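You operate a simulated robot arm through the tools that you are given. There is no shell and no other tool.

You are at the controls of a simulated robot arm. One attempt, no reset.

JOB
Crank the yellow mesh to about 20 N/cm at the blue mark, then at the orange mark.
Fine: read on the teal meter, within 0.8 N/cm; each crank serves its own colour; meter back on its mat.

The check looks at the end state, three seconds after you hand in, the way a careful person would. Anything else that was tipped, shoved, dropped, spilled or broken makes it a failure.

ROBOT AND FRAMES
A 6-joint arm with a two-finger parallel gripper, fixed in place. Base frame: the origin is on the floor under the middle of its stand, x ahead of it, y to its left, z up; the work surface is at about z = 0.88. Readings come in m, degrees, newtons and seconds.
It reaches about 1.347 m from its shoulder. Its first joint turns from -166.0 to 166.0 degrees. Payload 3.91 kg.
The tool frame sits at the grasp point between the pads (the TCP): z along the fingers, y along the line on which they close. The tips reach 0.03 m beyond it. Largest opening 0.11 m; finger width 0.02, thickness 0.01; the body of the gripper, 0.048 by 0.112 m, starts 0.055 m behind the TCP.
Orientation is that of the tool frame in the base frame, as [roll, pitch, yaw] about the fixed x, y, z axes, in that order (R = Rz(yaw) Ry(pitch) Rx(roll)). With the fingers straight down and closing along the base's y, the tool's x points along the base's -x, its y along +y and its z along -z.

CONTROLS
- The arm moves only by the tool jog_arm. Its argument "plan" is a list of rows, each a list of 7 numbers: the shift along the base's x, y, z in mm, then the turn, a rotation vector about the base's x, y, z in degrees, then the gripper command, from -1 (shut) to 1 (fully open), values between in proportion. In form: [[x, y, z, ax, ay, az, grip], ...]. A call has 1 to 20 rows; each row shifts and turns the commanded pose from where the row before left it. Each row takes 0.2 s and may step no farther than 0.05 m and 8.6 degrees from the row before; otherwise, or with a gripper value out of range, the whole call is refused. Where a pose cannot be reached the arm comes as near as it can. A force on the tool above 40 N (or 10 N above the force at the start of the call, whichever is more), or a blocked arm, ends the call early, and 0.2 s more pass. Each finger travels about 0.108 m/s and halts on what it meets, pressing with about 35 N; the grip force reading is that of the motor and also rises with nothing between the fingers. The clock runs only during rows and for 0.2 s after the last one: add rows that do not move to give the fingers time. The reply holds the time, the measured pose of the TCP, the force on the tool along the base axes, the opening and the grip force, in the units named above and with some noise, with the torque about the TCP (base axes, N m) and any sound that the robot's microphone picked up.
- Cameras (640 x 400 px; columns grow to the right, rows downward): "scene" is fixed at [0.0499, 0.5001, 1.4947]; the picture's right is [-0.69, -0.72, 0.00], its down [-0.30, 0.29, -0.91] and it looks along [0.66, -0.63, -0.42] (base axes); focal length 311 px, centre (320, 200). "wrist" rides on the gripper at [0.072, 0.017, -0.103] in the tool frame; the picture's right is [-0.23, 0.97, 0.00], its down [-0.76, -0.18, -0.62] and it looks along [-0.61, -0.14, 0.78] (tool axes); focal length 222 px, centre (320, 200). There is no depth. A picture from a camera that has moved, and an enlarged one, comes with that camera's place and axes in the base frame and with its lens.
- get_image(camera): a new picture of that camera. The clock stands still meanwhile.
- inspect(camera, box): a new picture of the part [left, top, right, bottom] of that camera's present view, enlarged. The clock stands still meanwhile.
- close_job(): hands the job in; it is judged then, once.

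Nothing tells you positions but the pictures and the camera data. Unless the task says otherwise, let go and move clear before handing in.

The tools are called after "Request:" as name(argument=value, ...) on one line, values as JSON. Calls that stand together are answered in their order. jog_arm: Moves the arm, as the interface text tells. Its arguments: {"type":"object","properties":{"plan":{"type":"array"}},"required":["plan"]} The other tools are called the same way: get_image (camera) takes a picture; inspect (camera, box) takes an enlarged picture of a part of a camera's view; close_job () hands the job in.

At the start:

```text
time_s: 0.0
tcp_pos: [0.5917, -0.0171, 1.2669]
orientation: [-180.0, 0.1, 179.9]
force: [0.6, -0.4, -0.8]
moment: [0.0, 0.0, -0.02]
grip_width: 0.11
finger_force: 0.0
```

scene: 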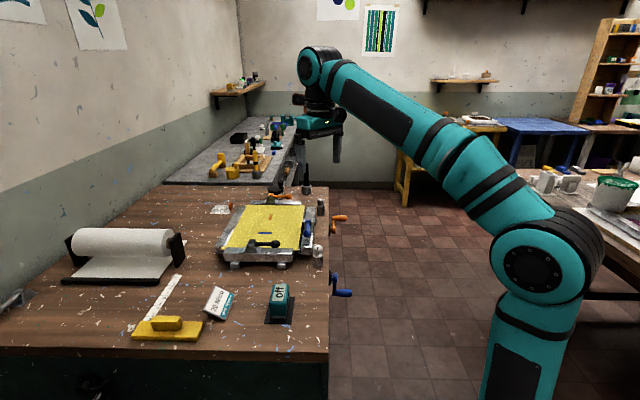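
wrist: 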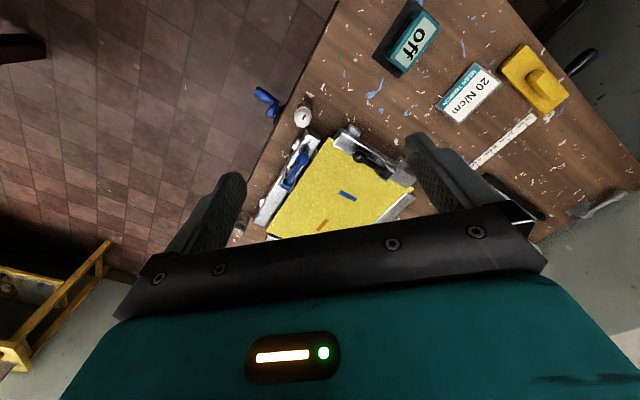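

I see a workbench with a yellow mesh in a metal frame, blue and orange cranks at its side, and a teal meter showing "off" on a dark mat. I'll look closer before moving.

Request:
inspect(camera="scene", box=[200, 170, 370, 340])

Request:
inspect(camera="scene", box=[200, 180, 360, 280])

Request:
inspect(camera="scene", box=[120, 260, 370, 360])

Request:
inspect(camera="wrist", box=[220, 0, 600, 240])

```text
2.35 times, centred on (285, 255) of scene
camera zoom: at [0.0499, 0.5001, 1.4947], right [-0.69, -0.72, 0.0], down [-0.3, 0.29, -0.91], along [0.66, -0.63, -0.42], focal length 731 px, centre (402, 71)
```

zoom: 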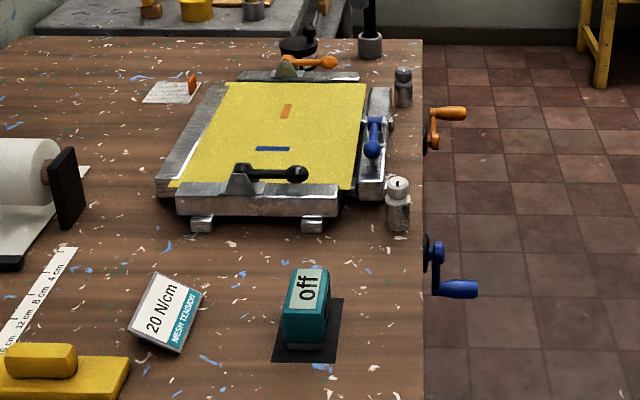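

```text
4.00 times, centred on (280, 230) of scene
camera zoom: at [0.0499, 0.5001, 1.4947], right [-0.69, -0.72, 0.0], down [-0.3, 0.29, -0.91], along [0.66, -0.63, -0.42], focal length 1243 px, centre (480, 80)
```

zoom: 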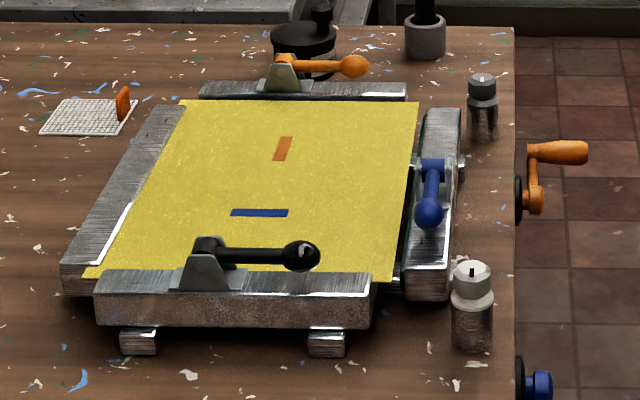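

```text
2.56 times, centred on (245, 310) of scene
camera zoom: at [0.0499, 0.5001, 1.4947], right [-0.69, -0.72, 0.0], down [-0.3, 0.29, -0.91], along [0.66, -0.63, -0.42], focal length 795 px, centre (512, -82)
```

zoom: 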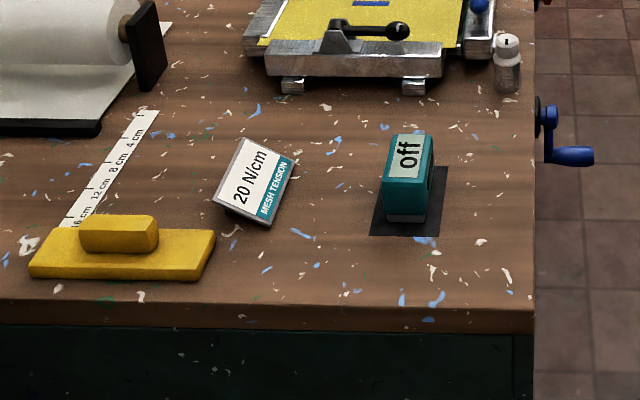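

```text
1.67 times, centred on (410, 120) of wrist
camera zoom: at [0.5201, 0.0001, 1.3707], right [0.23, 0.97, 0.0], down [0.76, -0.18, 0.62], along [0.61, -0.14, -0.78], focal length 370 px, centre (170, 333)
```

zoom: 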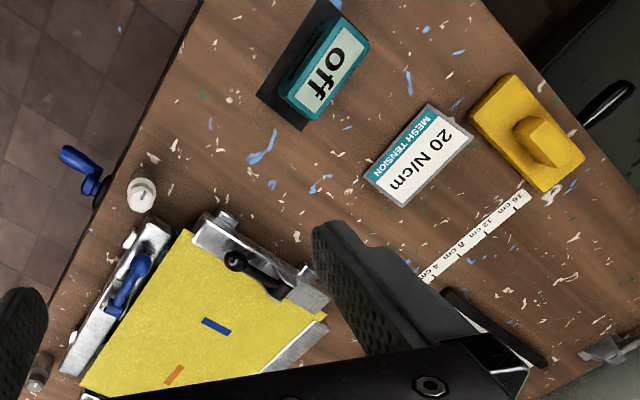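

The bench sits at 45° to the base. The meter is on its mat at about (0.58, 0.14), and the blue and orange marks are near (0.87, -0.01) and (0.95, -0.10). I'll turn the gripper to line up with the bench and look closely at the meter.

Request:
jog_arm(plan=[[-14, 33, -20, 0, 0, -6.43, 1], [-14, 33, -20, 0, 0, -6.43, 1], [-14, 33, -20, 0, 0, -6.43, 1], [-14, 33, -20, 0, 0, -6.43, 1], [-14, 33, -20, 0, 0, -6.43, 1], [-14, 33, -20, 0, 0, -6.43, 1], [-13, 31, -20, 0, 0, -6.42, 1], [0, 0, 0, 0, 0, 0, 1]])

Request:
get_image(camera="wrist")

Request:
get_image(camera="scene")

```text
time_s: 1.8
tcp_pos: [0.4949, 0.2134, 1.127]
orientation: [180.0, 0.0, 134.9]
force: [-0.4, 1.0, -0.5]
moment: [0.03, -0.01, -0.02]
grip_width: 0.11
finger_force: 0.2
```

```text
taken
camera wrist: at [0.4554, 0.2761, 1.2298], right [0.85, 0.53, 0.0], down [0.41, -0.66, 0.62], along [0.33, -0.53, -0.78], focal length 222 px, centre (320, 200)
```

wrist: 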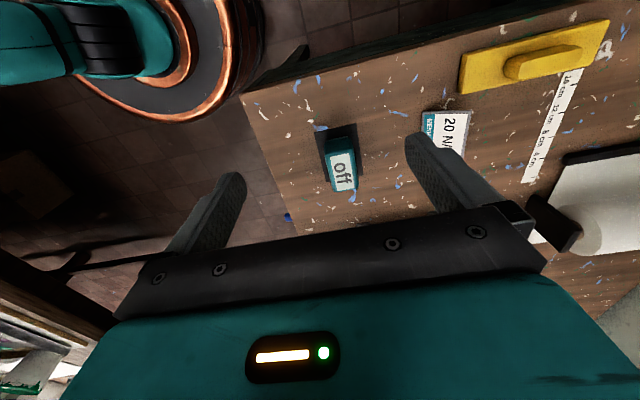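

```text
taken
```

scene: 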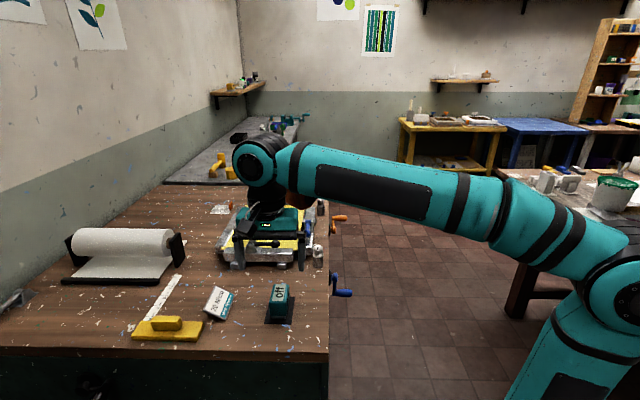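

Request:
inspect(camera="wrist", box=[280, 90, 480, 215])

Request:
inspect(camera="scene", box=[240, 265, 320, 335])

```text
3.20 times, centred on (380, 152) of wrist
camera zoom: at [0.4554, 0.2761, 1.2298], right [0.85, 0.53, 0.0], down [0.41, -0.66, 0.62], along [0.33, -0.53, -0.78], focal length 711 px, centre (128, 352)
```

zoom: 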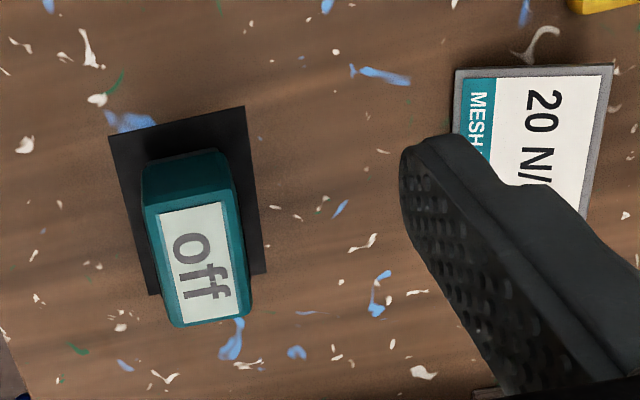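

```text
5.71 times, centred on (280, 300) of scene
camera zoom: at [0.0499, 0.5001, 1.4947], right [-0.69, -0.72, 0.0], down [-0.3, 0.29, -0.91], along [0.66, -0.63, -0.42], focal length 1775 px, centre (549, -371)
```

zoom: 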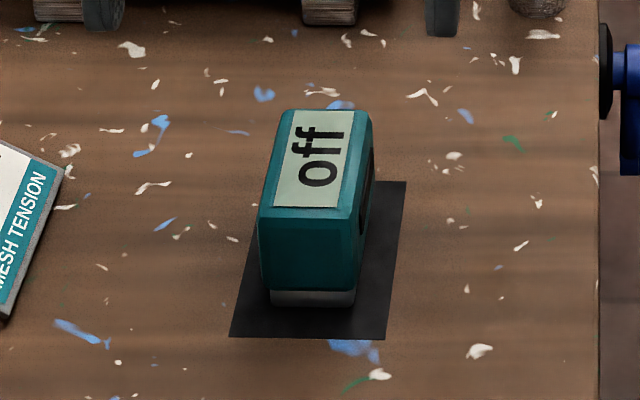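

The meter is a small box, about 45 × 70 × 58 mm, with its display on top. Next I'll look at the frame from above.

Request:
jog_arm(plan=[[36, -16, 14, 0, 0, 0, 1], [36, -16, 14, 0, 0, 0, 1], [36, -16, 14, 0, 0, 0, 1], [36, -16, 14, 0, 0, 0, 1], [36, -16, 14, 0, 0, 0, 1], [36, -16, 14, 0, 0, 0, 1], [36, -16, 14, 0, 0, 0, 1], [0, 0, 0, 0, 0, 0, 1]])

Request:
get_image(camera="wrist")

Request:
inspect(camera="wrist", box=[200, 90, 440, 240])

```text
time_s: 3.6
tcp_pos: [0.7467, 0.101, 1.2278]
orientation: [180.0, 0.0, 135.0]
force: [0.1, 0.2, 0.5]
moment: [0.03, -0.05, 0.0]
grip_width: 0.1101
finger_force: 0.1
```

```text
taken
camera wrist: at [0.7079, 0.1643, 1.3298], right [0.85, 0.53, 0.0], down [0.41, -0.66, 0.62], along [0.33, -0.53, -0.78], focal length 222 px, centre (320, 200)
```

wrist: 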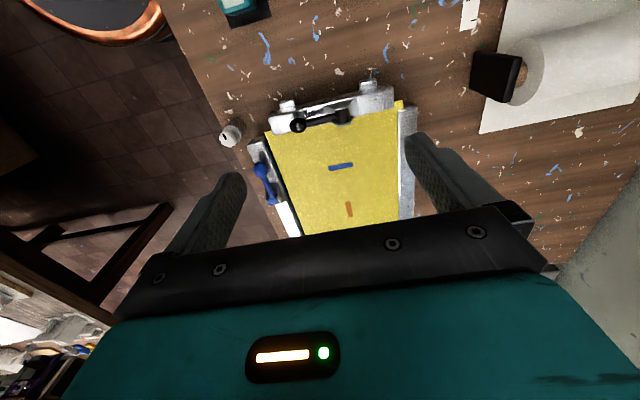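

```text
2.67 times, centred on (320, 165) of wrist
camera zoom: at [0.7079, 0.1643, 1.3298], right [0.85, 0.53, 0.0], down [0.41, -0.66, 0.62], along [0.33, -0.53, -0.78], focal length 592 px, centre (320, 293)
```

zoom: 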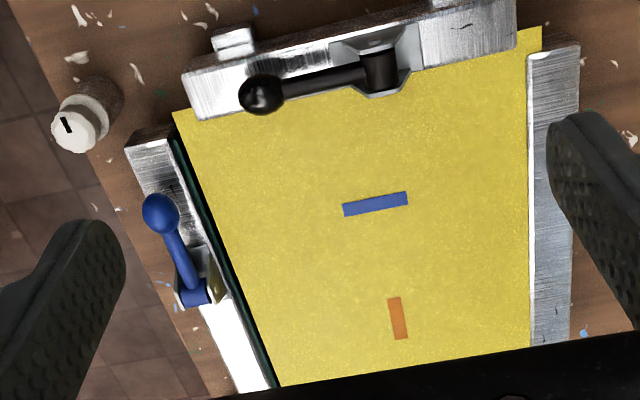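

Request:
inspect(camera="scene", box=[262, 280, 302, 325])

Request:
inspect(camera="wrist", box=[230, 90, 320, 150])

Request:
inspect(camera="wrist", box=[235, 130, 300, 215])

Request:
inspect(camera="wrist", box=[310, 80, 400, 140])

Request:
inspect(camera="scene", box=[300, 190, 360, 310])

```text
8.89 times, centred on (282, 302) of scene
camera zoom: at [0.0499, 0.5001, 1.4947], right [-0.69, -0.72, 0.0], down [-0.3, 0.29, -0.91], along [0.66, -0.63, -0.42], focal length 2761 px, centre (658, -711)
```

zoom: 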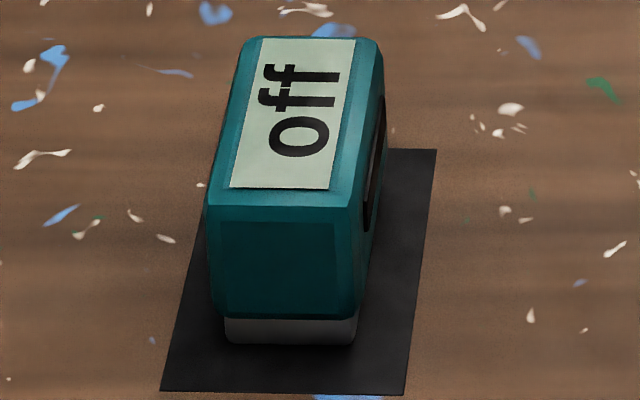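

```text
6.67 times, centred on (275, 120) of wrist
camera zoom: at [0.7079, 0.1643, 1.3298], right [0.85, 0.53, 0.0], down [0.41, -0.66, 0.62], along [0.33, -0.53, -0.78], focal length 1481 px, centre (620, 733)
```

zoom: 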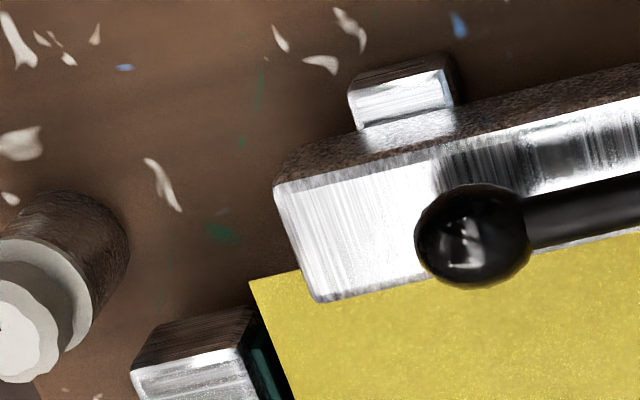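

```text
4.71 times, centred on (268, 172) of wrist
camera zoom: at [0.7079, 0.1643, 1.3298], right [0.85, 0.53, 0.0], down [0.41, -0.66, 0.62], along [0.33, -0.53, -0.78], focal length 1045 px, centre (567, 329)
```

zoom: 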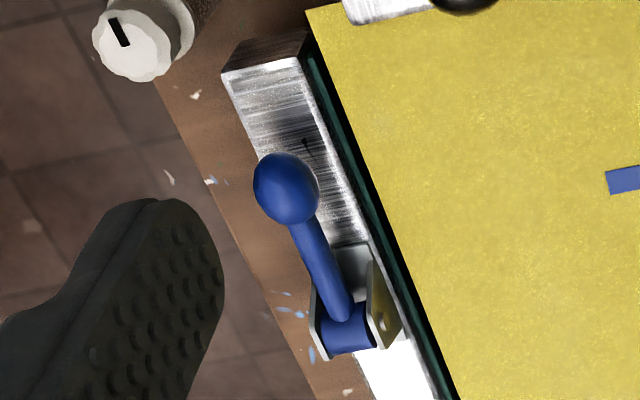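

```text
6.67 times, centred on (355, 110) of wrist
camera zoom: at [0.7079, 0.1643, 1.3298], right [0.85, 0.53, 0.0], down [0.41, -0.66, 0.62], along [0.33, -0.53, -0.78], focal length 1481 px, centre (87, 800)
```

zoom: 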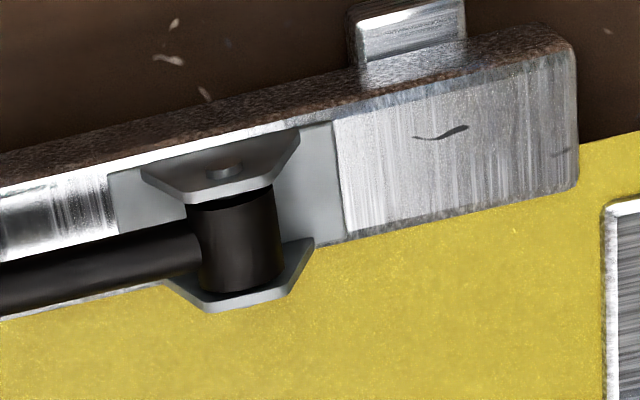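

```text
3.33 times, centred on (330, 250) of scene
camera zoom: at [0.0499, 0.5001, 1.4947], right [-0.69, -0.72, 0.0], down [-0.3, 0.29, -0.91], along [0.66, -0.63, -0.42], focal length 1036 px, centre (287, 33)
```

zoom: 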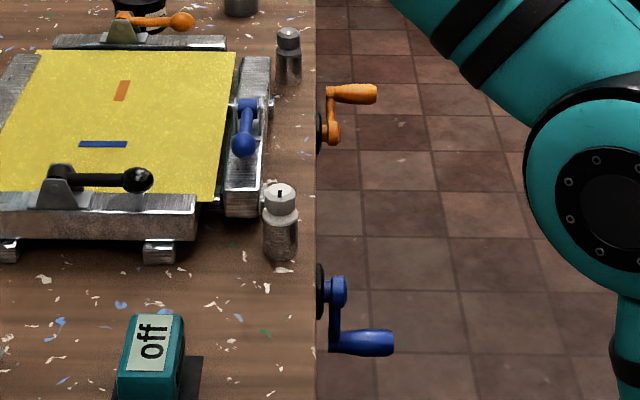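

The levers on the bars lie flat, as if clamped, and each colour has a crank on the bench side. I'll go above the meter to pick it up across its narrow sides.

Request:
jog_arm(plan=[[-28, 6.5, -33, 0, 0, 0, 1], [-28, 6.5, -33, 0, 0, 0, 1], [-28, 6.5, -33, 0, 0, 0, 1], [-28, 6.5, -33, 0, 0, 0, 1], [-28, 6.5, -33, 0, 0, 0, 1], [-27, 6.5, -33, 0, 0, 0, 1], [0, 0, -20, 0, 0, 0, 1], [0, 0, 0, 0, 0, 0, 1]])

Request:
get_image(camera="wrist")

Request:
inspect(camera="scene", box=[220, 220, 340, 340])

```text
time_s: 5.4
tcp_pos: [0.5791, 0.1373, 1.0082]
orientation: [-180.0, 0.0, 134.9]
force: [0.4, 0.1, 0.2]
moment: [0.01, 0.01, 0.0]
grip_width: 0.1102
finger_force: 0.0
```

```text
taken
camera wrist: at [0.5397, 0.2001, 1.1119], right [0.85, 0.53, 0.0], down [0.41, -0.66, 0.62], along [0.33, -0.53, -0.78], focal length 222 px, centre (320, 200)
```

wrist: 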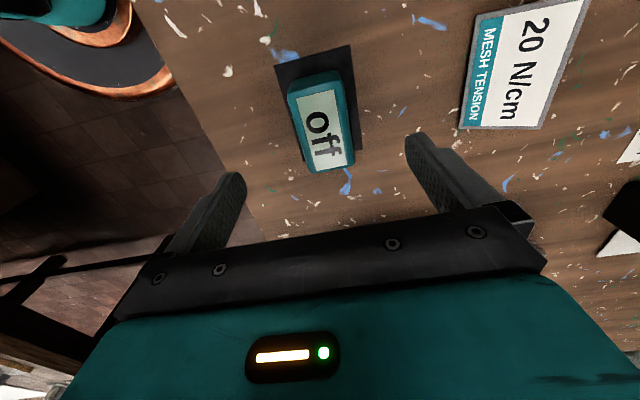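

```text
3.33 times, centred on (280, 280) of scene
camera zoom: at [0.0499, 0.5001, 1.4947], right [-0.69, -0.72, 0.0], down [-0.3, 0.29, -0.91], along [0.66, -0.63, -0.42], focal length 1036 px, centre (453, -67)
```

zoom: 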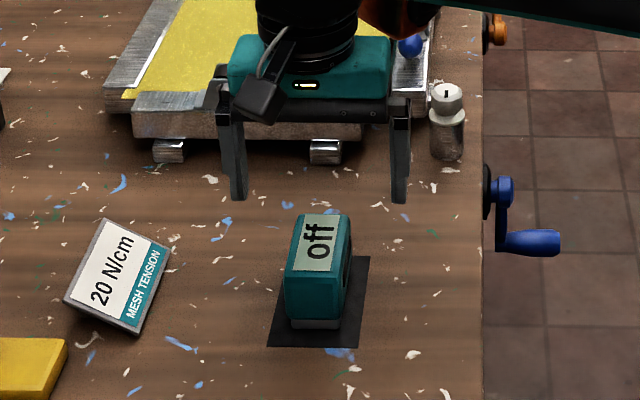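

Request:
jog_arm(plan=[[-1, 3, -20, 0, 0, 0, 1], [0, 0, -25, 0, 0, 0, 1], [0, 0, -25, 0, 0, 0, 1], [0, 0, -15, 0, 0, 0, 1], [0, 0, 0, 0, 0, 0, 1]])

Request:
inspect(camera="scene", box=[240, 250, 330, 330])

Request:
get_image(camera="wrist")

```text
time_s: 6.6
tcp_pos: [0.5816, 0.142, 0.9243]
orientation: [180.0, 0.0, 135.0]
force: [0.1, -0.1, -0.7]
moment: [0.02, -0.01, -0.03]
grip_width: 0.1101
finger_force: 0.1
```

```text
5.00 times, centred on (285, 290) of scene
camera zoom: at [0.0499, 0.5001, 1.4947], right [-0.69, -0.72, 0.0], down [-0.3, 0.29, -0.91], along [0.66, -0.63, -0.42], focal length 1553 px, centre (495, -250)
```

zoom: 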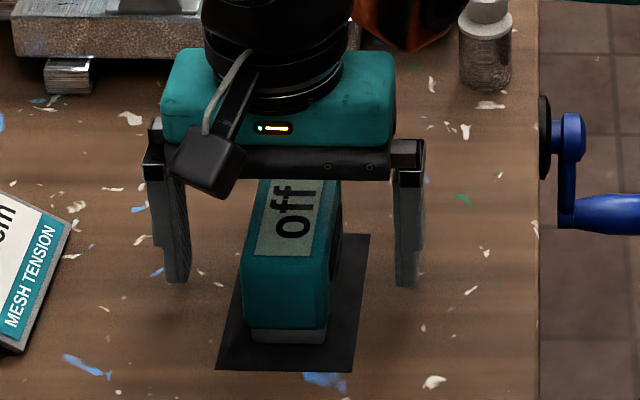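

```text
taken
camera wrist: at [0.5418, 0.2052, 1.0267], right [0.85, 0.53, 0.0], down [0.41, -0.66, 0.62], along [0.33, -0.53, -0.78], focal length 222 px, centre (320, 200)
```

wrist: 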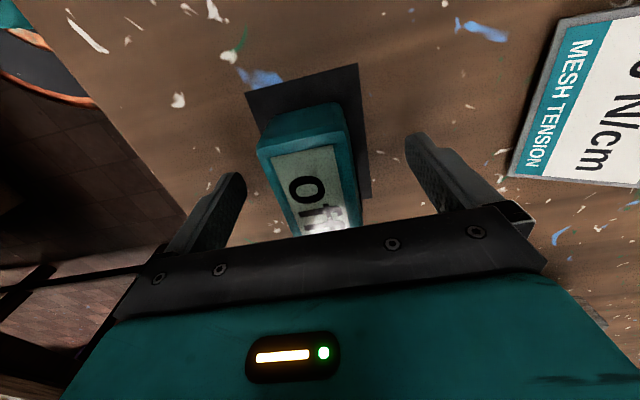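

The meter sits centred between the fingers, so I'll close on it.

Request:
jog_arm(plan=[[0, 0, 0, 0, 0, 0, 0.3], [0, 0, 0, 0, 0, 0, -0.1], [0, 0, 0, 0, 0, 0, -1], [0, 0, 0, 0, 0, 0, -1], [0, 0, 0, 0, 0, 0, -1]])

Request:
inspect(camera="scene", box=[240, 250, 330, 330])

```text
time_s: 7.8
tcp_pos: [0.5811, 0.1415, 0.9238]
orientation: [179.9, 0.0, 135.0]
force: [0.5, 0.5, 0.7]
moment: [0.04, 0.01, -0.01]
grip_width: 0.0435
finger_force: 34.7
```

```text
5.00 times, centred on (285, 290) of scene
camera zoom: at [0.0499, 0.5001, 1.4947], right [-0.69, -0.72, 0.0], down [-0.3, 0.29, -0.91], along [0.66, -0.63, -0.42], focal length 1553 px, centre (495, -250)
```

zoom: 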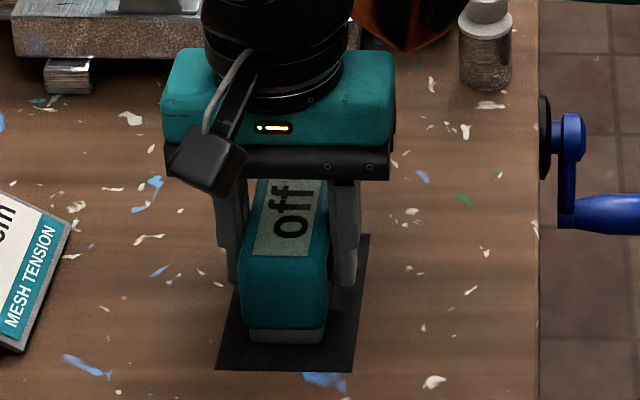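

I have the meter, at a grip width of 43.5 mm. I'll lift it, carry it to the blue mark while turning it so its long side lies along the mark, and stop above the mesh.

Request:
jog_arm(plan=[[0, 0, 20, 0, 0, 0, -1], [0, 0, 35, 0, 0, 0, -1], [0, 0, 35, 0, 0, 0, -1], [0, 0, 35, 0, 0, 0, -1], [0, 0, 35, 0, 0, 0, -1], [0, 0, 0, 0, 0, 0, -1]])

Request:
jog_arm(plan=[[23.8, -12.7, 0, 0, 0, -7.5, -1], [23.8, -12.7, 0, 0, 0, -7.5, -1], [23.8, -12.7, 0, 0, 0, -7.5, -1], [23.8, -12.7, 0, 0, 0, -7.5, -1], [23.8, -12.7, 0, 0, 0, -7.5, -1], [23.8, -12.7, 0, 0, 0, -7.5, -1], [23.8, -12.7, 0, 0, 0, -7.5, -1], [23.8, -12.7, 0, 0, 0, -7.5, -1], [23.8, -12.7, 0, 0, 0, -7.5, -1], [23.8, -12.7, 0, 0, 0, -7.5, -1], [23.8, -12.7, 0, 0, 0, -7.5, -1], [23.8, -12.7, 0, 0, 0, -7.5, -1], [0, 0, 0, 0, 0, 0, -1]])

Request:
get_image(camera="scene")

Request:
get_image(camera="wrist")

```text
time_s: 9.2
tcp_pos: [0.5792, 0.1401, 1.0848]
orientation: [-180.0, 0.1, 135.0]
force: [0.0, -0.2, -0.1]
moment: [-0.02, -0.01, 0.02]
grip_width: 0.0004
finger_force: 34.7
```

```text
time_s: 12.0
tcp_pos: [0.8666, -0.0109, 1.0811]
orientation: [180.0, 0.0, 44.8]
force: [0.6, 0.5, 0.3]
moment: [0.01, 0.02, 0.02]
grip_width: 0.0002
finger_force: 35.4
```

```text
taken
```

scene: 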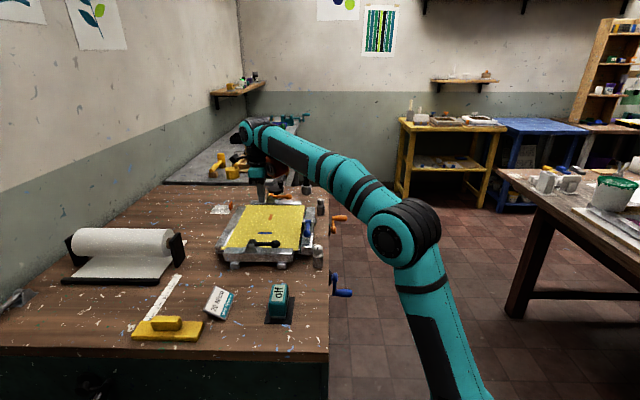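

```text
taken
camera wrist: at [0.9303, 0.0289, 1.1845], right [0.53, -0.85, 0.0], down [-0.66, -0.41, 0.62], along [-0.53, -0.33, -0.78], focal length 222 px, centre (320, 200)
```

wrist: 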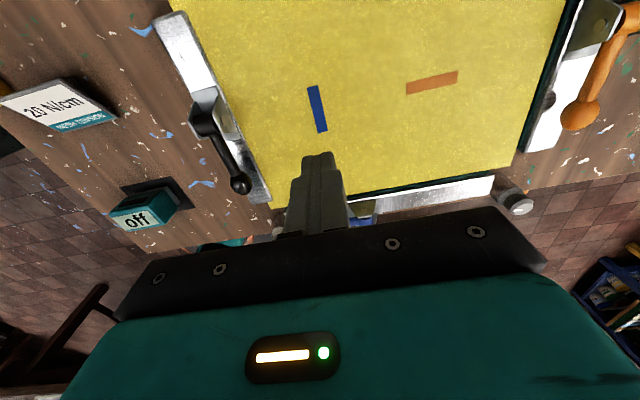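

The meter slipped out as I lifted and appears to be still standing on its mat. I'll check how it sits now.

Request:
inspect(camera="scene", box=[255, 270, 315, 330])

Request:
inspect(camera="wrist", box=[90, 165, 210, 240])

Request:
inspect(camera="wrist", box=[150, 10, 270, 210])

Request:
inspect(camera="wrist", box=[500, 0, 640, 220])

```text
6.67 times, centred on (285, 300) of scene
camera zoom: at [0.0499, 0.5001, 1.4947], right [-0.69, -0.72, 0.0], down [-0.3, 0.29, -0.91], along [0.66, -0.63, -0.42], focal length 2071 px, centre (553, -467)
```

zoom: 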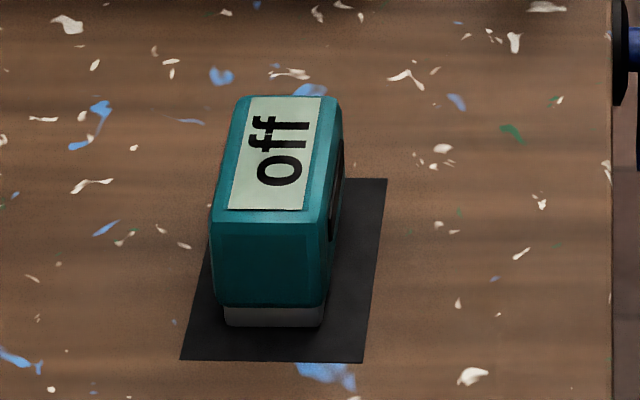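

```text
5.33 times, centred on (150, 202) of wrist
camera zoom: at [0.9303, 0.0289, 1.1845], right [0.53, -0.85, 0.0], down [-0.66, -0.41, 0.62], along [-0.53, -0.33, -0.78], focal length 1185 px, centre (1227, 187)
```

zoom: 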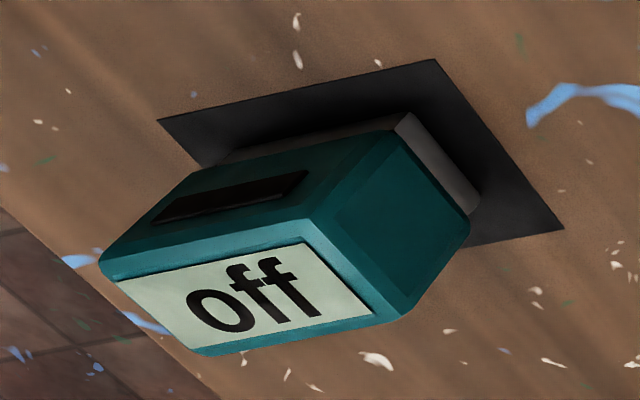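

```text
2.00 times, centred on (210, 110) of wrist
camera zoom: at [0.9303, 0.0289, 1.1845], right [0.53, -0.85, 0.0], down [-0.66, -0.41, 0.62], along [-0.53, -0.33, -0.78], focal length 444 px, centre (540, 380)
```

zoom: 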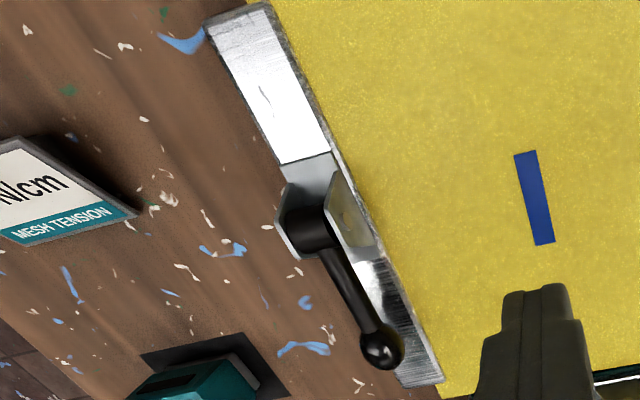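

```text
1.82 times, centred on (570, 110) of wrist
camera zoom: at [0.9303, 0.0289, 1.1845], right [0.53, -0.85, 0.0], down [-0.66, -0.41, 0.62], along [-0.53, -0.33, -0.78], focal length 404 px, centre (-134, 364)
```

zoom: 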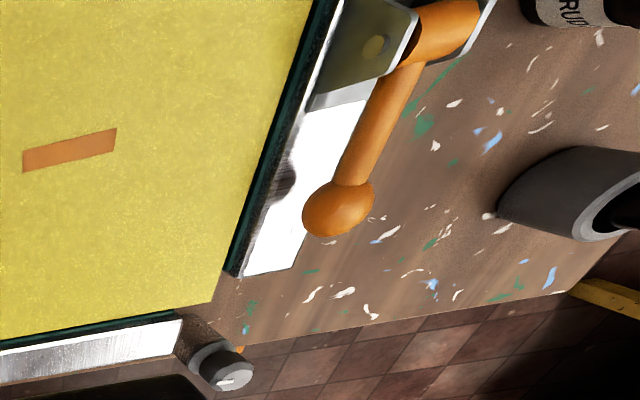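

The meter is still upright and within 2 mm of its old spot, so nothing was disturbed. I'll go back and re-grip, then lift in small steps while checking the grip.

Request:
jog_arm(plan=[[-23.8, 12.7, 0, 0, 0, 7.5, -1], [-23.8, 12.7, 0, 0, 0, 7.5, 0], [-23.8, 12.7, 0, 0, 0, 7.5, 1], [-23.8, 12.7, 0, 0, 0, 7.5, 1], [-23.8, 12.7, 0, 0, 0, 7.5, 1], [-23.8, 12.7, 0, 0, 0, 7.5, 1], [-23.8, 12.7, 0, 0, 0, 7.5, 1], [-23.8, 12.7, 0, 0, 0, 7.5, 1], [-23.8, 12.7, 0, 0, 0, 7.5, 1], [-23.8, 12.7, 0, 0, 0, 7.5, 1], [-23.8, 12.7, 0, 0, 0, 7.5, 1], [-23.8, 12.7, 0, 0, 0, 7.5, 1], [0, 0, 0, 0, 0, 0, 1]])

Request:
get_image(camera="wrist")

```text
time_s: 14.8
tcp_pos: [0.579, 0.1438, 1.0821]
orientation: [180.0, 0.0, 135.1]
force: [-0.5, 1.3, 0.7]
moment: [0.04, 0.02, 0.02]
grip_width: 0.1102
finger_force: 0.0
```

```text
taken
camera wrist: at [0.5402, 0.2075, 1.1848], right [0.85, 0.53, 0.0], down [0.41, -0.66, 0.62], along [0.33, -0.53, -0.78], focal length 222 px, centre (320, 200)
```

wrist: 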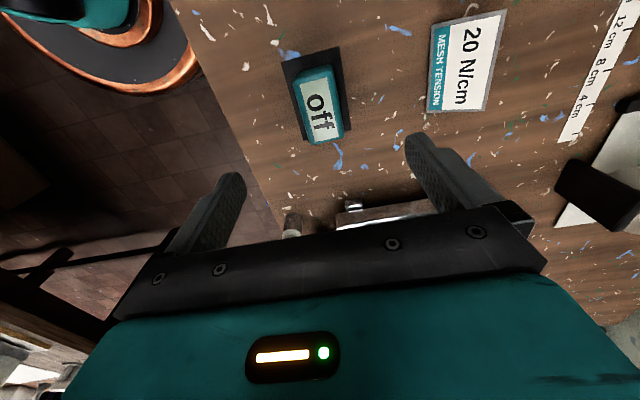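

Request:
jog_arm(plan=[[1, -1, -35, 0, 0, 0, 1], [0, 0, -40, 0, 0, 0, 1], [0, 0, -40, 0, 0, 0, 1], [0, 0, -25, 0, 0, 0, 1], [0, 0, -21, 0, 0, 0, 1], [0, 0, 0, 0, 0, 0, 1]])

Request:
jog_arm(plan=[[0, 0, 0, 0, 0, 0, 0.2], [0, 0, 0, 0, 0, 0, -0.1], [0, 0, 0, 0, 0, 0, -0.2], [0, 0, 0, 0, 0, 0, -0.6], [0, 0, 0, 0, 0, 0, -1], [0, 0, 0, 0, 0, 0, -1], [0, 0, 0, 0, 0, 0, -1]])

Request:
inspect(camera="scene", box=[240, 250, 330, 330])

Request:
get_image(camera="wrist")

```text
time_s: 16.2
tcp_pos: [0.5818, 0.1401, 0.9222]
orientation: [179.9, 0.0, 135.0]
force: [0.4, -0.1, -0.7]
moment: [0.03, 0.0, 0.02]
grip_width: 0.11
finger_force: 0.1
```

```text
time_s: 17.8
tcp_pos: [0.5816, 0.14, 0.9237]
orientation: [-179.9, 0.0, 135.1]
force: [0.9, 0.1, 1.6]
moment: [-0.06, -0.11, 0.01]
grip_width: 0.0437
finger_force: 35.3
```

```text
5.00 times, centred on (285, 290) of scene
camera zoom: at [0.0499, 0.5001, 1.4947], right [-0.69, -0.72, 0.0], down [-0.3, 0.29, -0.91], along [0.66, -0.63, -0.42], focal length 1553 px, centre (495, -250)
```

zoom: 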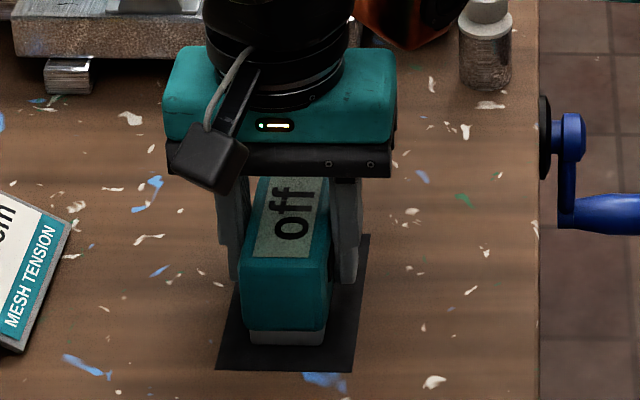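

```text
taken
camera wrist: at [0.5426, 0.2037, 1.0271], right [0.85, 0.53, 0.0], down [0.41, -0.66, 0.62], along [0.33, -0.53, -0.78], focal length 222 px, centre (320, 200)
```

wrist: 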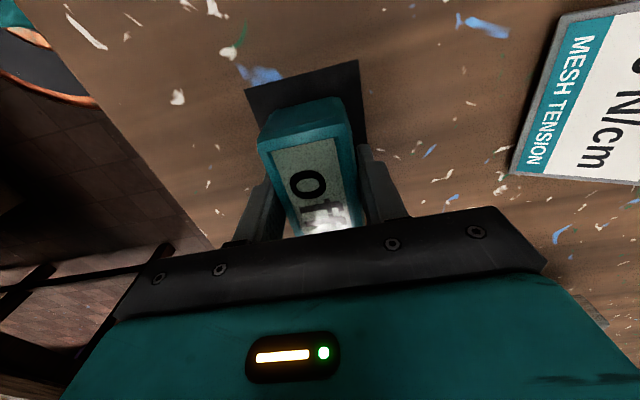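

Request:
jog_arm(plan=[[0, 0, 2, 0, 0, 0, -1], [0, 0, 2, 0, 0, 0, -1], [0, 0, 2, 0, 0, 0, -1], [0, 0, 2, 0, 0, 0, -1], [0, 0, 0, 0, 0, 0, -1]])

Request:
inspect(camera="scene", box=[240, 250, 330, 330])

```text
time_s: 19.0
tcp_pos: [0.5805, 0.1411, 0.931]
orientation: [180.0, 0.0, 135.0]
force: [0.2, 0.1, -2.0]
moment: [-0.04, 0.0, 0.02]
grip_width: 0.0438
finger_force: 34.8
```

```text
5.00 times, centred on (285, 290) of scene
camera zoom: at [0.0499, 0.5001, 1.4947], right [-0.69, -0.72, 0.0], down [-0.3, 0.29, -0.91], along [0.66, -0.63, -0.42], focal length 1553 px, centre (495, -250)
```

zoom: 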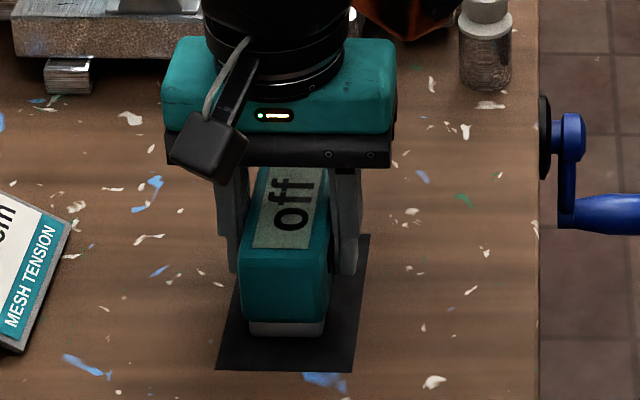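

The meter is rising with the gripper this time, and I feel about 2 N of weight. I'll keep lifting slowly.

Request:
jog_arm(plan=[[0, 0, 3, 0, 0, 0, -1], [0, 0, 4, 0, 0, 0, -1], [0, 0, 5, 0, 0, 0, -1], [0, 0, 6, 0, 0, 0, -1], [0, 0, 6, 0, 0, 0, -1], [0, 0, 4, 0, 0, 0, -1], [0, 0, 0, 0, 0, 0, -1]])

Request:
inspect(camera="scene", box=[240, 250, 330, 330])

```text
time_s: 20.6
tcp_pos: [0.5799, 0.1414, 0.9574]
orientation: [179.9, 0.0, 135.0]
force: [-0.3, -0.1, -2.6]
moment: [-0.03, -0.02, 0.0]
grip_width: 0.0437
finger_force: 34.4
```

```text
5.00 times, centred on (285, 290) of scene
camera zoom: at [0.0499, 0.5001, 1.4947], right [-0.69, -0.72, 0.0], down [-0.3, 0.29, -0.91], along [0.66, -0.63, -0.42], focal length 1553 px, centre (495, -250)
```

zoom: 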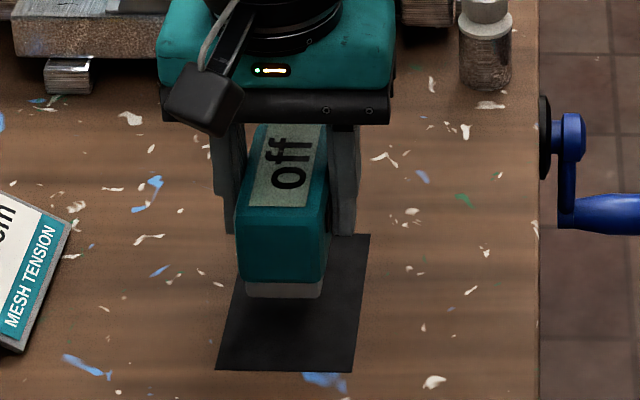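

It is lifted clean and held firmly. I'll continue gently to carrying height.

Request:
jog_arm(plan=[[0, 0, 3, 0, 0, 0, -1], [0, 0, 6, 0, 0, 0, -1], [0, 0, 8, 0, 0, 0, -1], [0, 0, 10, 0, 0, 0, -1], [0, 0, 10, 0, 0, 0, -1], [0, 0, 10, 0, 0, 0, -1], [0, 0, 10, 0, 0, 0, -1], [0, 0, 10, 0, 0, 0, -1], [0, 0, 10, 0, 0, 0, -1], [0, 0, 10, 0, 0, 0, -1], [0, 0, 7, 0, 0, 0, -1], [0, 0, 4, 0, 0, 0, -1], [0, 0, 0, 0, 0, 0, -1]])

```text
time_s: 23.4
tcp_pos: [0.5805, 0.1401, 1.0549]
orientation: [180.0, 0.0, 135.1]
force: [-0.1, -0.2, -1.9]
moment: [-0.04, 0.01, -0.02]
grip_width: 0.0436
finger_force: 35.1
```

Request:
jog_arm(plan=[[3.54, -1.87, 0, 0, 0, -1.5, -1], [7.08, -3.73, 0, 0, 0, -3, -1], [10.6, -5.6, 0, 0, 0, -4, -1], [13.27, -6.99, 0, 0, 0, -4.5, -1], [13.27, -6.99, 0, 0, 0, -4.5, -1], [13.27, -6.99, 0, 0, 0, -4.5, -1], [13.27, -6.99, 0, 0, 0, -4.5, -1], [13.27, -6.99, 0, 0, 0, -4.5, -1], [13.27, -6.99, 0, 0, 0, -4.5, -1], [13.27, -6.99, 0, 0, 0, -4.5, -1], [13.27, -6.99, 0, 0, 0, -4.5, -1], [13.27, -6.99, 0, 0, 0, -4.5, -1], [13.27, -6.99, 0, 0, 0, -4.5, -1], [10.6, -5.6, 0, 0, 0, -4, -1], [7.08, -3.73, 0, 0, 0, -3, -1], [3.54, -1.87, 0, 0, 0, -1.5, -1], [0, 0, 0, 0, 0, 0, -1]])

```text
time_s: 27.0
tcp_pos: [0.7554, 0.0483, 1.0551]
orientation: [179.9, -0.1, 72.9]
force: [-0.7, 0.0, -2.0]
moment: [-0.02, 0.02, 0.01]
grip_width: 0.0437
finger_force: 35.4
```

Request:
jog_arm(plan=[[3.6, -1.9, 0, 0, 0, -1, -1], [7.2, -3.8, 0, 0, 0, -2, -1], [10.8, -5.7, 0, 0, 0, -3, -1], [13.5, -7.1, 0, 0, 0, -3.2, -1], [13.5, -7.1, 0, 0, 0, -3.2, -1], [13.5, -7.1, 0, 0, 0, -3.2, -1], [13.5, -7.1, 0, 0, 0, -3.2, -1], [13.5, -7.1, 0, 0, 0, -3.2, -1], [10.8, -5.7, 0, 0, 0, -3, -1], [7.2, -3.8, 0, 0, 0, -2, -1], [4.3, -2.4, 0, 0, 0, -1, -1], [0, 0, 0, 0, 0, 0, -1]])

Request:
get_image(camera="wrist")

Request:
inspect(camera="scene", box=[200, 160, 350, 280])

```text
time_s: 29.6
tcp_pos: [0.8678, -0.0111, 1.0562]
orientation: [-179.9, 0.0, 44.9]
force: [-0.6, -0.1, -2.2]
moment: [0.02, 0.03, 0.01]
grip_width: 0.044
finger_force: 35.0
```

```text
taken
camera wrist: at [0.9301, 0.0288, 1.1595], right [0.53, -0.85, 0.0], down [-0.66, -0.41, 0.62], along [-0.53, -0.33, -0.78], focal length 222 px, centre (320, 200)
```

wrist: 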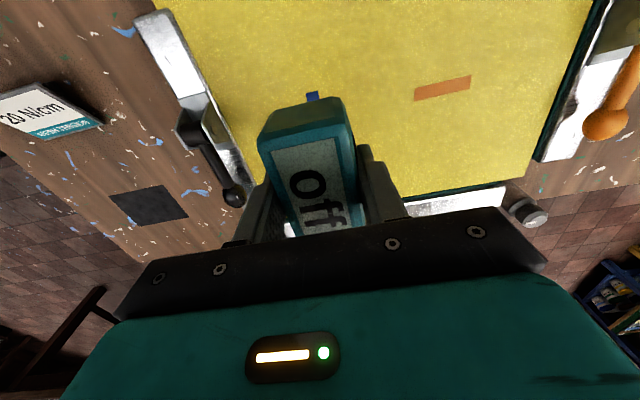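

```text
3.33 times, centred on (275, 220) of scene
camera zoom: at [0.0499, 0.5001, 1.4947], right [-0.69, -0.72, 0.0], down [-0.3, 0.29, -0.91], along [0.66, -0.63, -0.42], focal length 1036 px, centre (470, 133)
```

zoom: 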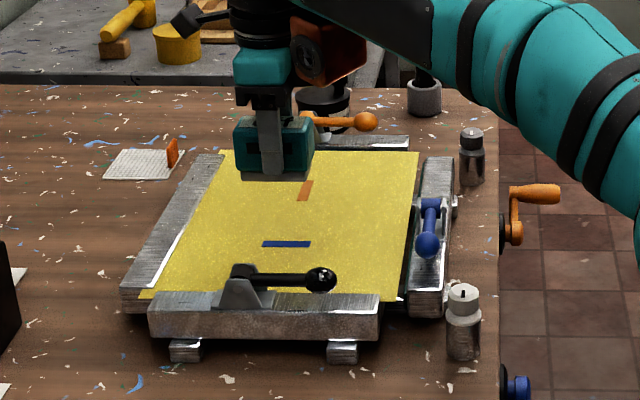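

The meter is above the blue mark, lined up with it. I'll lower it gently.

Request:
jog_arm(plan=[[0, 0, -4, 0, 0, 0, -1], [0, 0, -8, 0, 0, 0, -1], [0, 0, -10, 0, 0, 0, -1], [0, 0, -10, 0, 0, 0, -1], [0, 0, -10, 0, 0, 0, -1], [0, 0, -10, 0, 0, 0, -1], [0, 0, -10, 0, 0, 0, -1], [0, 0, -6, 0, 0, 0, -1], [0, 0, -3, 0, 0, 0, -1], [0, 0, 0, 0, 0, 0, -1]])

Request:
inspect(camera="scene", box=[225, 190, 325, 260])

Request:
get_image(camera="wrist")

```text
time_s: 31.8
tcp_pos: [0.8686, -0.0106, 0.9843]
orientation: [180.0, 0.0, 45.1]
force: [0.0, 0.2, -2.5]
moment: [0.0, 0.04, 0.0]
grip_width: 0.0435
finger_force: 35.0
```

```text
5.71 times, centred on (275, 225) of scene
camera zoom: at [0.0499, 0.5001, 1.4947], right [-0.69, -0.72, 0.0], down [-0.3, 0.29, -0.91], along [0.66, -0.63, -0.42], focal length 1775 px, centre (577, 57)
```

zoom: 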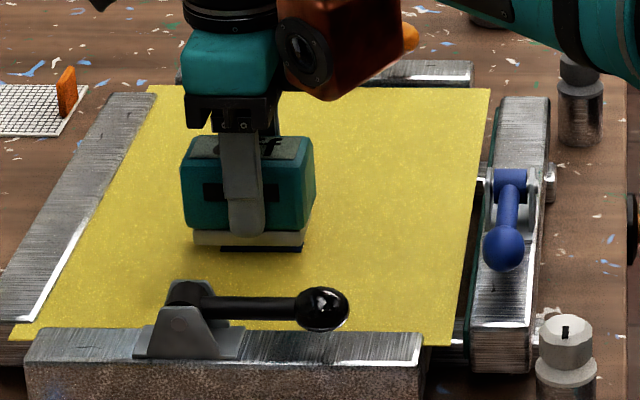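

```text
taken
camera wrist: at [0.9319, 0.0292, 1.0869], right [0.53, -0.85, 0.0], down [-0.66, -0.41, 0.62], along [-0.53, -0.33, -0.78], focal length 222 px, centre (320, 200)
```

wrist: 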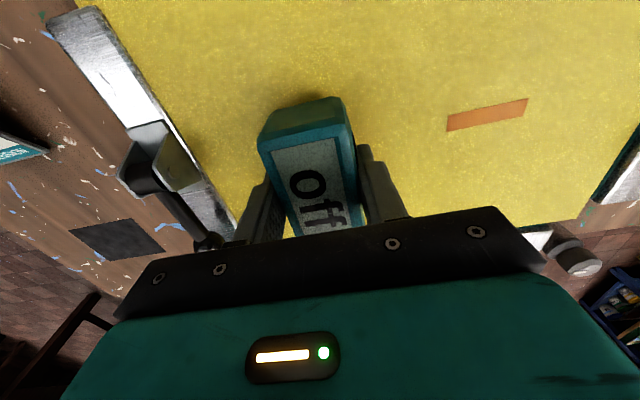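

The meter is about 4 mm too far left of the mark, so I'll correct that and touch down in small steps.

Request:
jog_arm(plan=[[-1.5, -1.5, -1, 0, 0, 0, -1], [-1.5, -1.5, -2, 0, 0, 0, -1], [0, 0, -2, 0, 0, 0, -1], [0, 0, -2, 0, 0, 0, -1], [0, 0, 0, 0, 0, 0, -1]])

```text
time_s: 33.0
tcp_pos: [0.865, -0.0139, 0.9778]
orientation: [-180.0, 0.1, 45.0]
force: [0.9, -0.3, -2.1]
moment: [-0.02, 0.02, 0.01]
grip_width: 0.0435
finger_force: 35.1
```

Request:
jog_arm(plan=[[0, 0, -1, 0, 0, 0, -1], [0, 0, -1, 0, 0, 0, -1], [0, 0, -1, 0, 0, 0, -1], [0, 0, 0, 0, 0, 0, -1]])

Request:
inspect(camera="scene", box=[235, 200, 305, 250])

```text
time_s: 34.0
tcp_pos: [0.8632, -0.013, 0.9741]
orientation: [179.9, -0.1, 45.0]
force: [1.3, -0.6, 2.4]
moment: [-0.11, 0.09, 0.02]
grip_width: 0.0436
finger_force: 34.6
```

```text
8.00 times, centred on (270, 225) of scene
camera zoom: at [0.0499, 0.5001, 1.4947], right [-0.69, -0.72, 0.0], down [-0.3, 0.29, -0.91], along [0.66, -0.63, -0.42], focal length 2485 px, centre (720, 0)
```

zoom: 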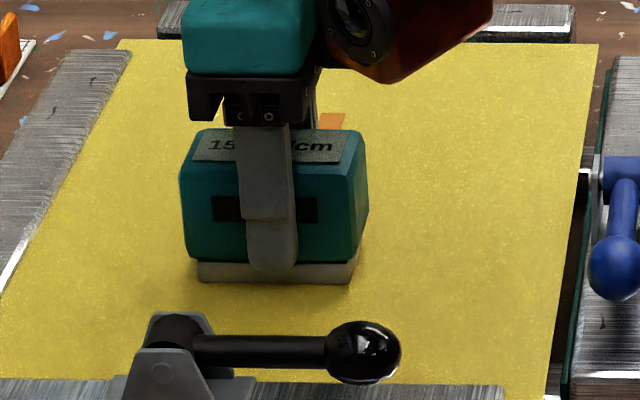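

The meter has touched down and its display already reads 15-something N/cm. I'll release it and rise straight up.

Request:
jog_arm(plan=[[0, 0, 0.5, 0, 0, 0, -0.5], [0, 0, 0, 0, 0, 0, -0.1], [0, 0, 0, 0, 0, 0, 0.2], [0, 0, 0, 0, 0, 0, 0.5], [0, 0, 0, 0, 0, 0, 0.5]])

Request:
inspect(camera="scene", box=[235, 200, 305, 250])

```text
time_s: 35.2
tcp_pos: [0.864, -0.013, 0.9739]
orientation: [180.0, 0.0, 45.0]
force: [-1.0, 0.4, -0.6]
moment: [0.01, 0.0, 0.01]
grip_width: 0.0825
finger_force: 0.1
```

```text
8.00 times, centred on (270, 225) of scene
camera zoom: at [0.0499, 0.5001, 1.4947], right [-0.69, -0.72, 0.0], down [-0.3, 0.29, -0.91], along [0.66, -0.63, -0.42], focal length 2485 px, centre (720, 0)
```

zoom: 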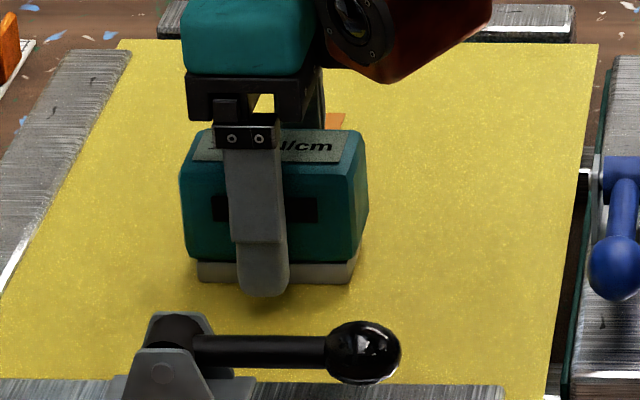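

Request:
jog_arm(plan=[[0, 0, 10, 0, 0, 0, 0.5], [0, 0, 20, 0, 0, 0, 0.5], [0, 0, 30, 0, 0, 0, 0.5], [0, 0, 40, 0, 0, 0, 0.5], [0, 0, 40, 0, 0, 0, 0.5], [0, 0, 40, 0, 0, 0, 0.5], [0, 0, 0, 0, 0, 0, 0.5]])

Request:
inspect(camera="scene", box=[235, 200, 305, 250])

Request:
get_image(camera="wrist")

```text
time_s: 36.8
tcp_pos: [0.864, -0.0157, 1.1574]
orientation: [-180.0, 0.1, 45.0]
force: [-0.2, 0.5, -0.4]
moment: [-0.01, -0.01, 0.0]
grip_width: 0.0827
finger_force: 0.1
```

```text
8.00 times, centred on (270, 225) of scene
camera zoom: at [0.0499, 0.5001, 1.4947], right [-0.69, -0.72, 0.0], down [-0.3, 0.29, -0.91], along [0.66, -0.63, -0.42], focal length 2485 px, centre (720, 0)
```

zoom: 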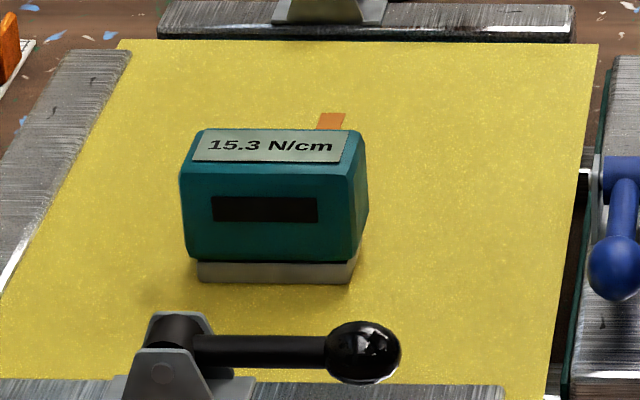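

```text
taken
camera wrist: at [0.9265, 0.0245, 1.261], right [0.53, -0.85, 0.0], down [-0.66, -0.41, 0.62], along [-0.53, -0.33, -0.78], focal length 222 px, centre (320, 200)
```

wrist: 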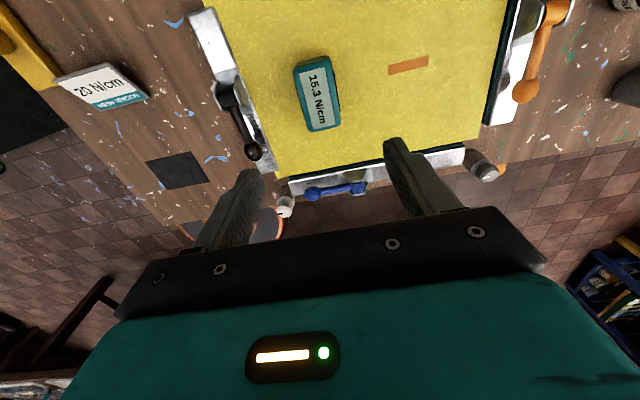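

The meter now stands on the blue mark and reads 15.3 N/cm. Next I'll move out over the bench edge toward the blue crank and tilt the gripper to point at the bench side.

Request:
jog_arm(plan=[[-33, -27.8, 0, 0, 0, 0, 0.5], [-33, -27.8, 0, 0, 0, 0, 0.5], [-33, -27.8, 0, 0, 0, 0, 0.5], [-33, -27.8, 0, 0, 0, 0, 0.5], [-33, -27.8, 0, 0, 0, 0, 0.5], [-33, -27.8, 0, 0, 0, 0, 0.5], [-33, -27.8, 0, 0, 0, 0, 0.5], [-33, -27.8, 0, 0, 0, 0, 0.5], [-33, -27.8, 0, 0, 0, 0, 0.5], [-33, -27.8, 0, 0, 0, 0, 0.5], [0, 0, 0, 0, 0, 0, 0.5]])

Request:
get_image(camera="scene")

Request:
get_image(camera="wrist")

```text
time_s: 39.2
tcp_pos: [0.5338, -0.2939, 1.1516]
orientation: [-179.9, -0.1, 45.0]
force: [-0.2, -0.1, -0.2]
moment: [0.0, -0.03, 0.01]
grip_width: 0.082
finger_force: 0.1
```

```text
taken
```

scene: 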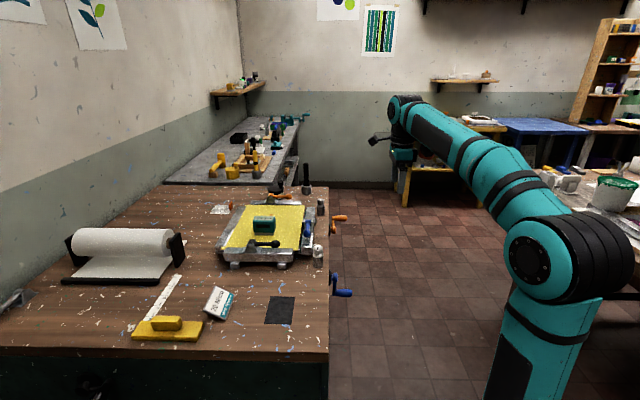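

```text
taken
camera wrist: at [0.5971, -0.2536, 1.2556], right [0.53, -0.85, 0.0], down [-0.66, -0.41, 0.62], along [-0.53, -0.33, -0.78], focal length 222 px, centre (320, 200)
```

wrist: 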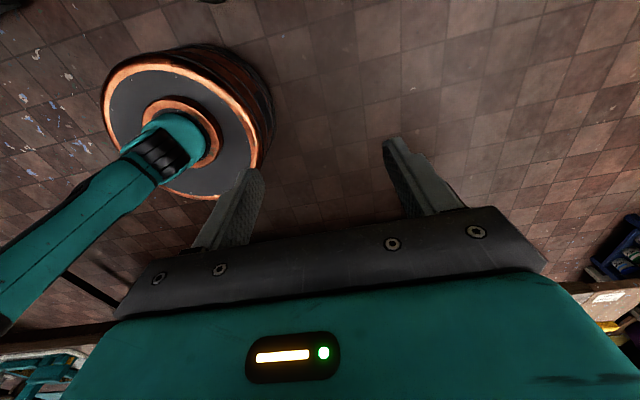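

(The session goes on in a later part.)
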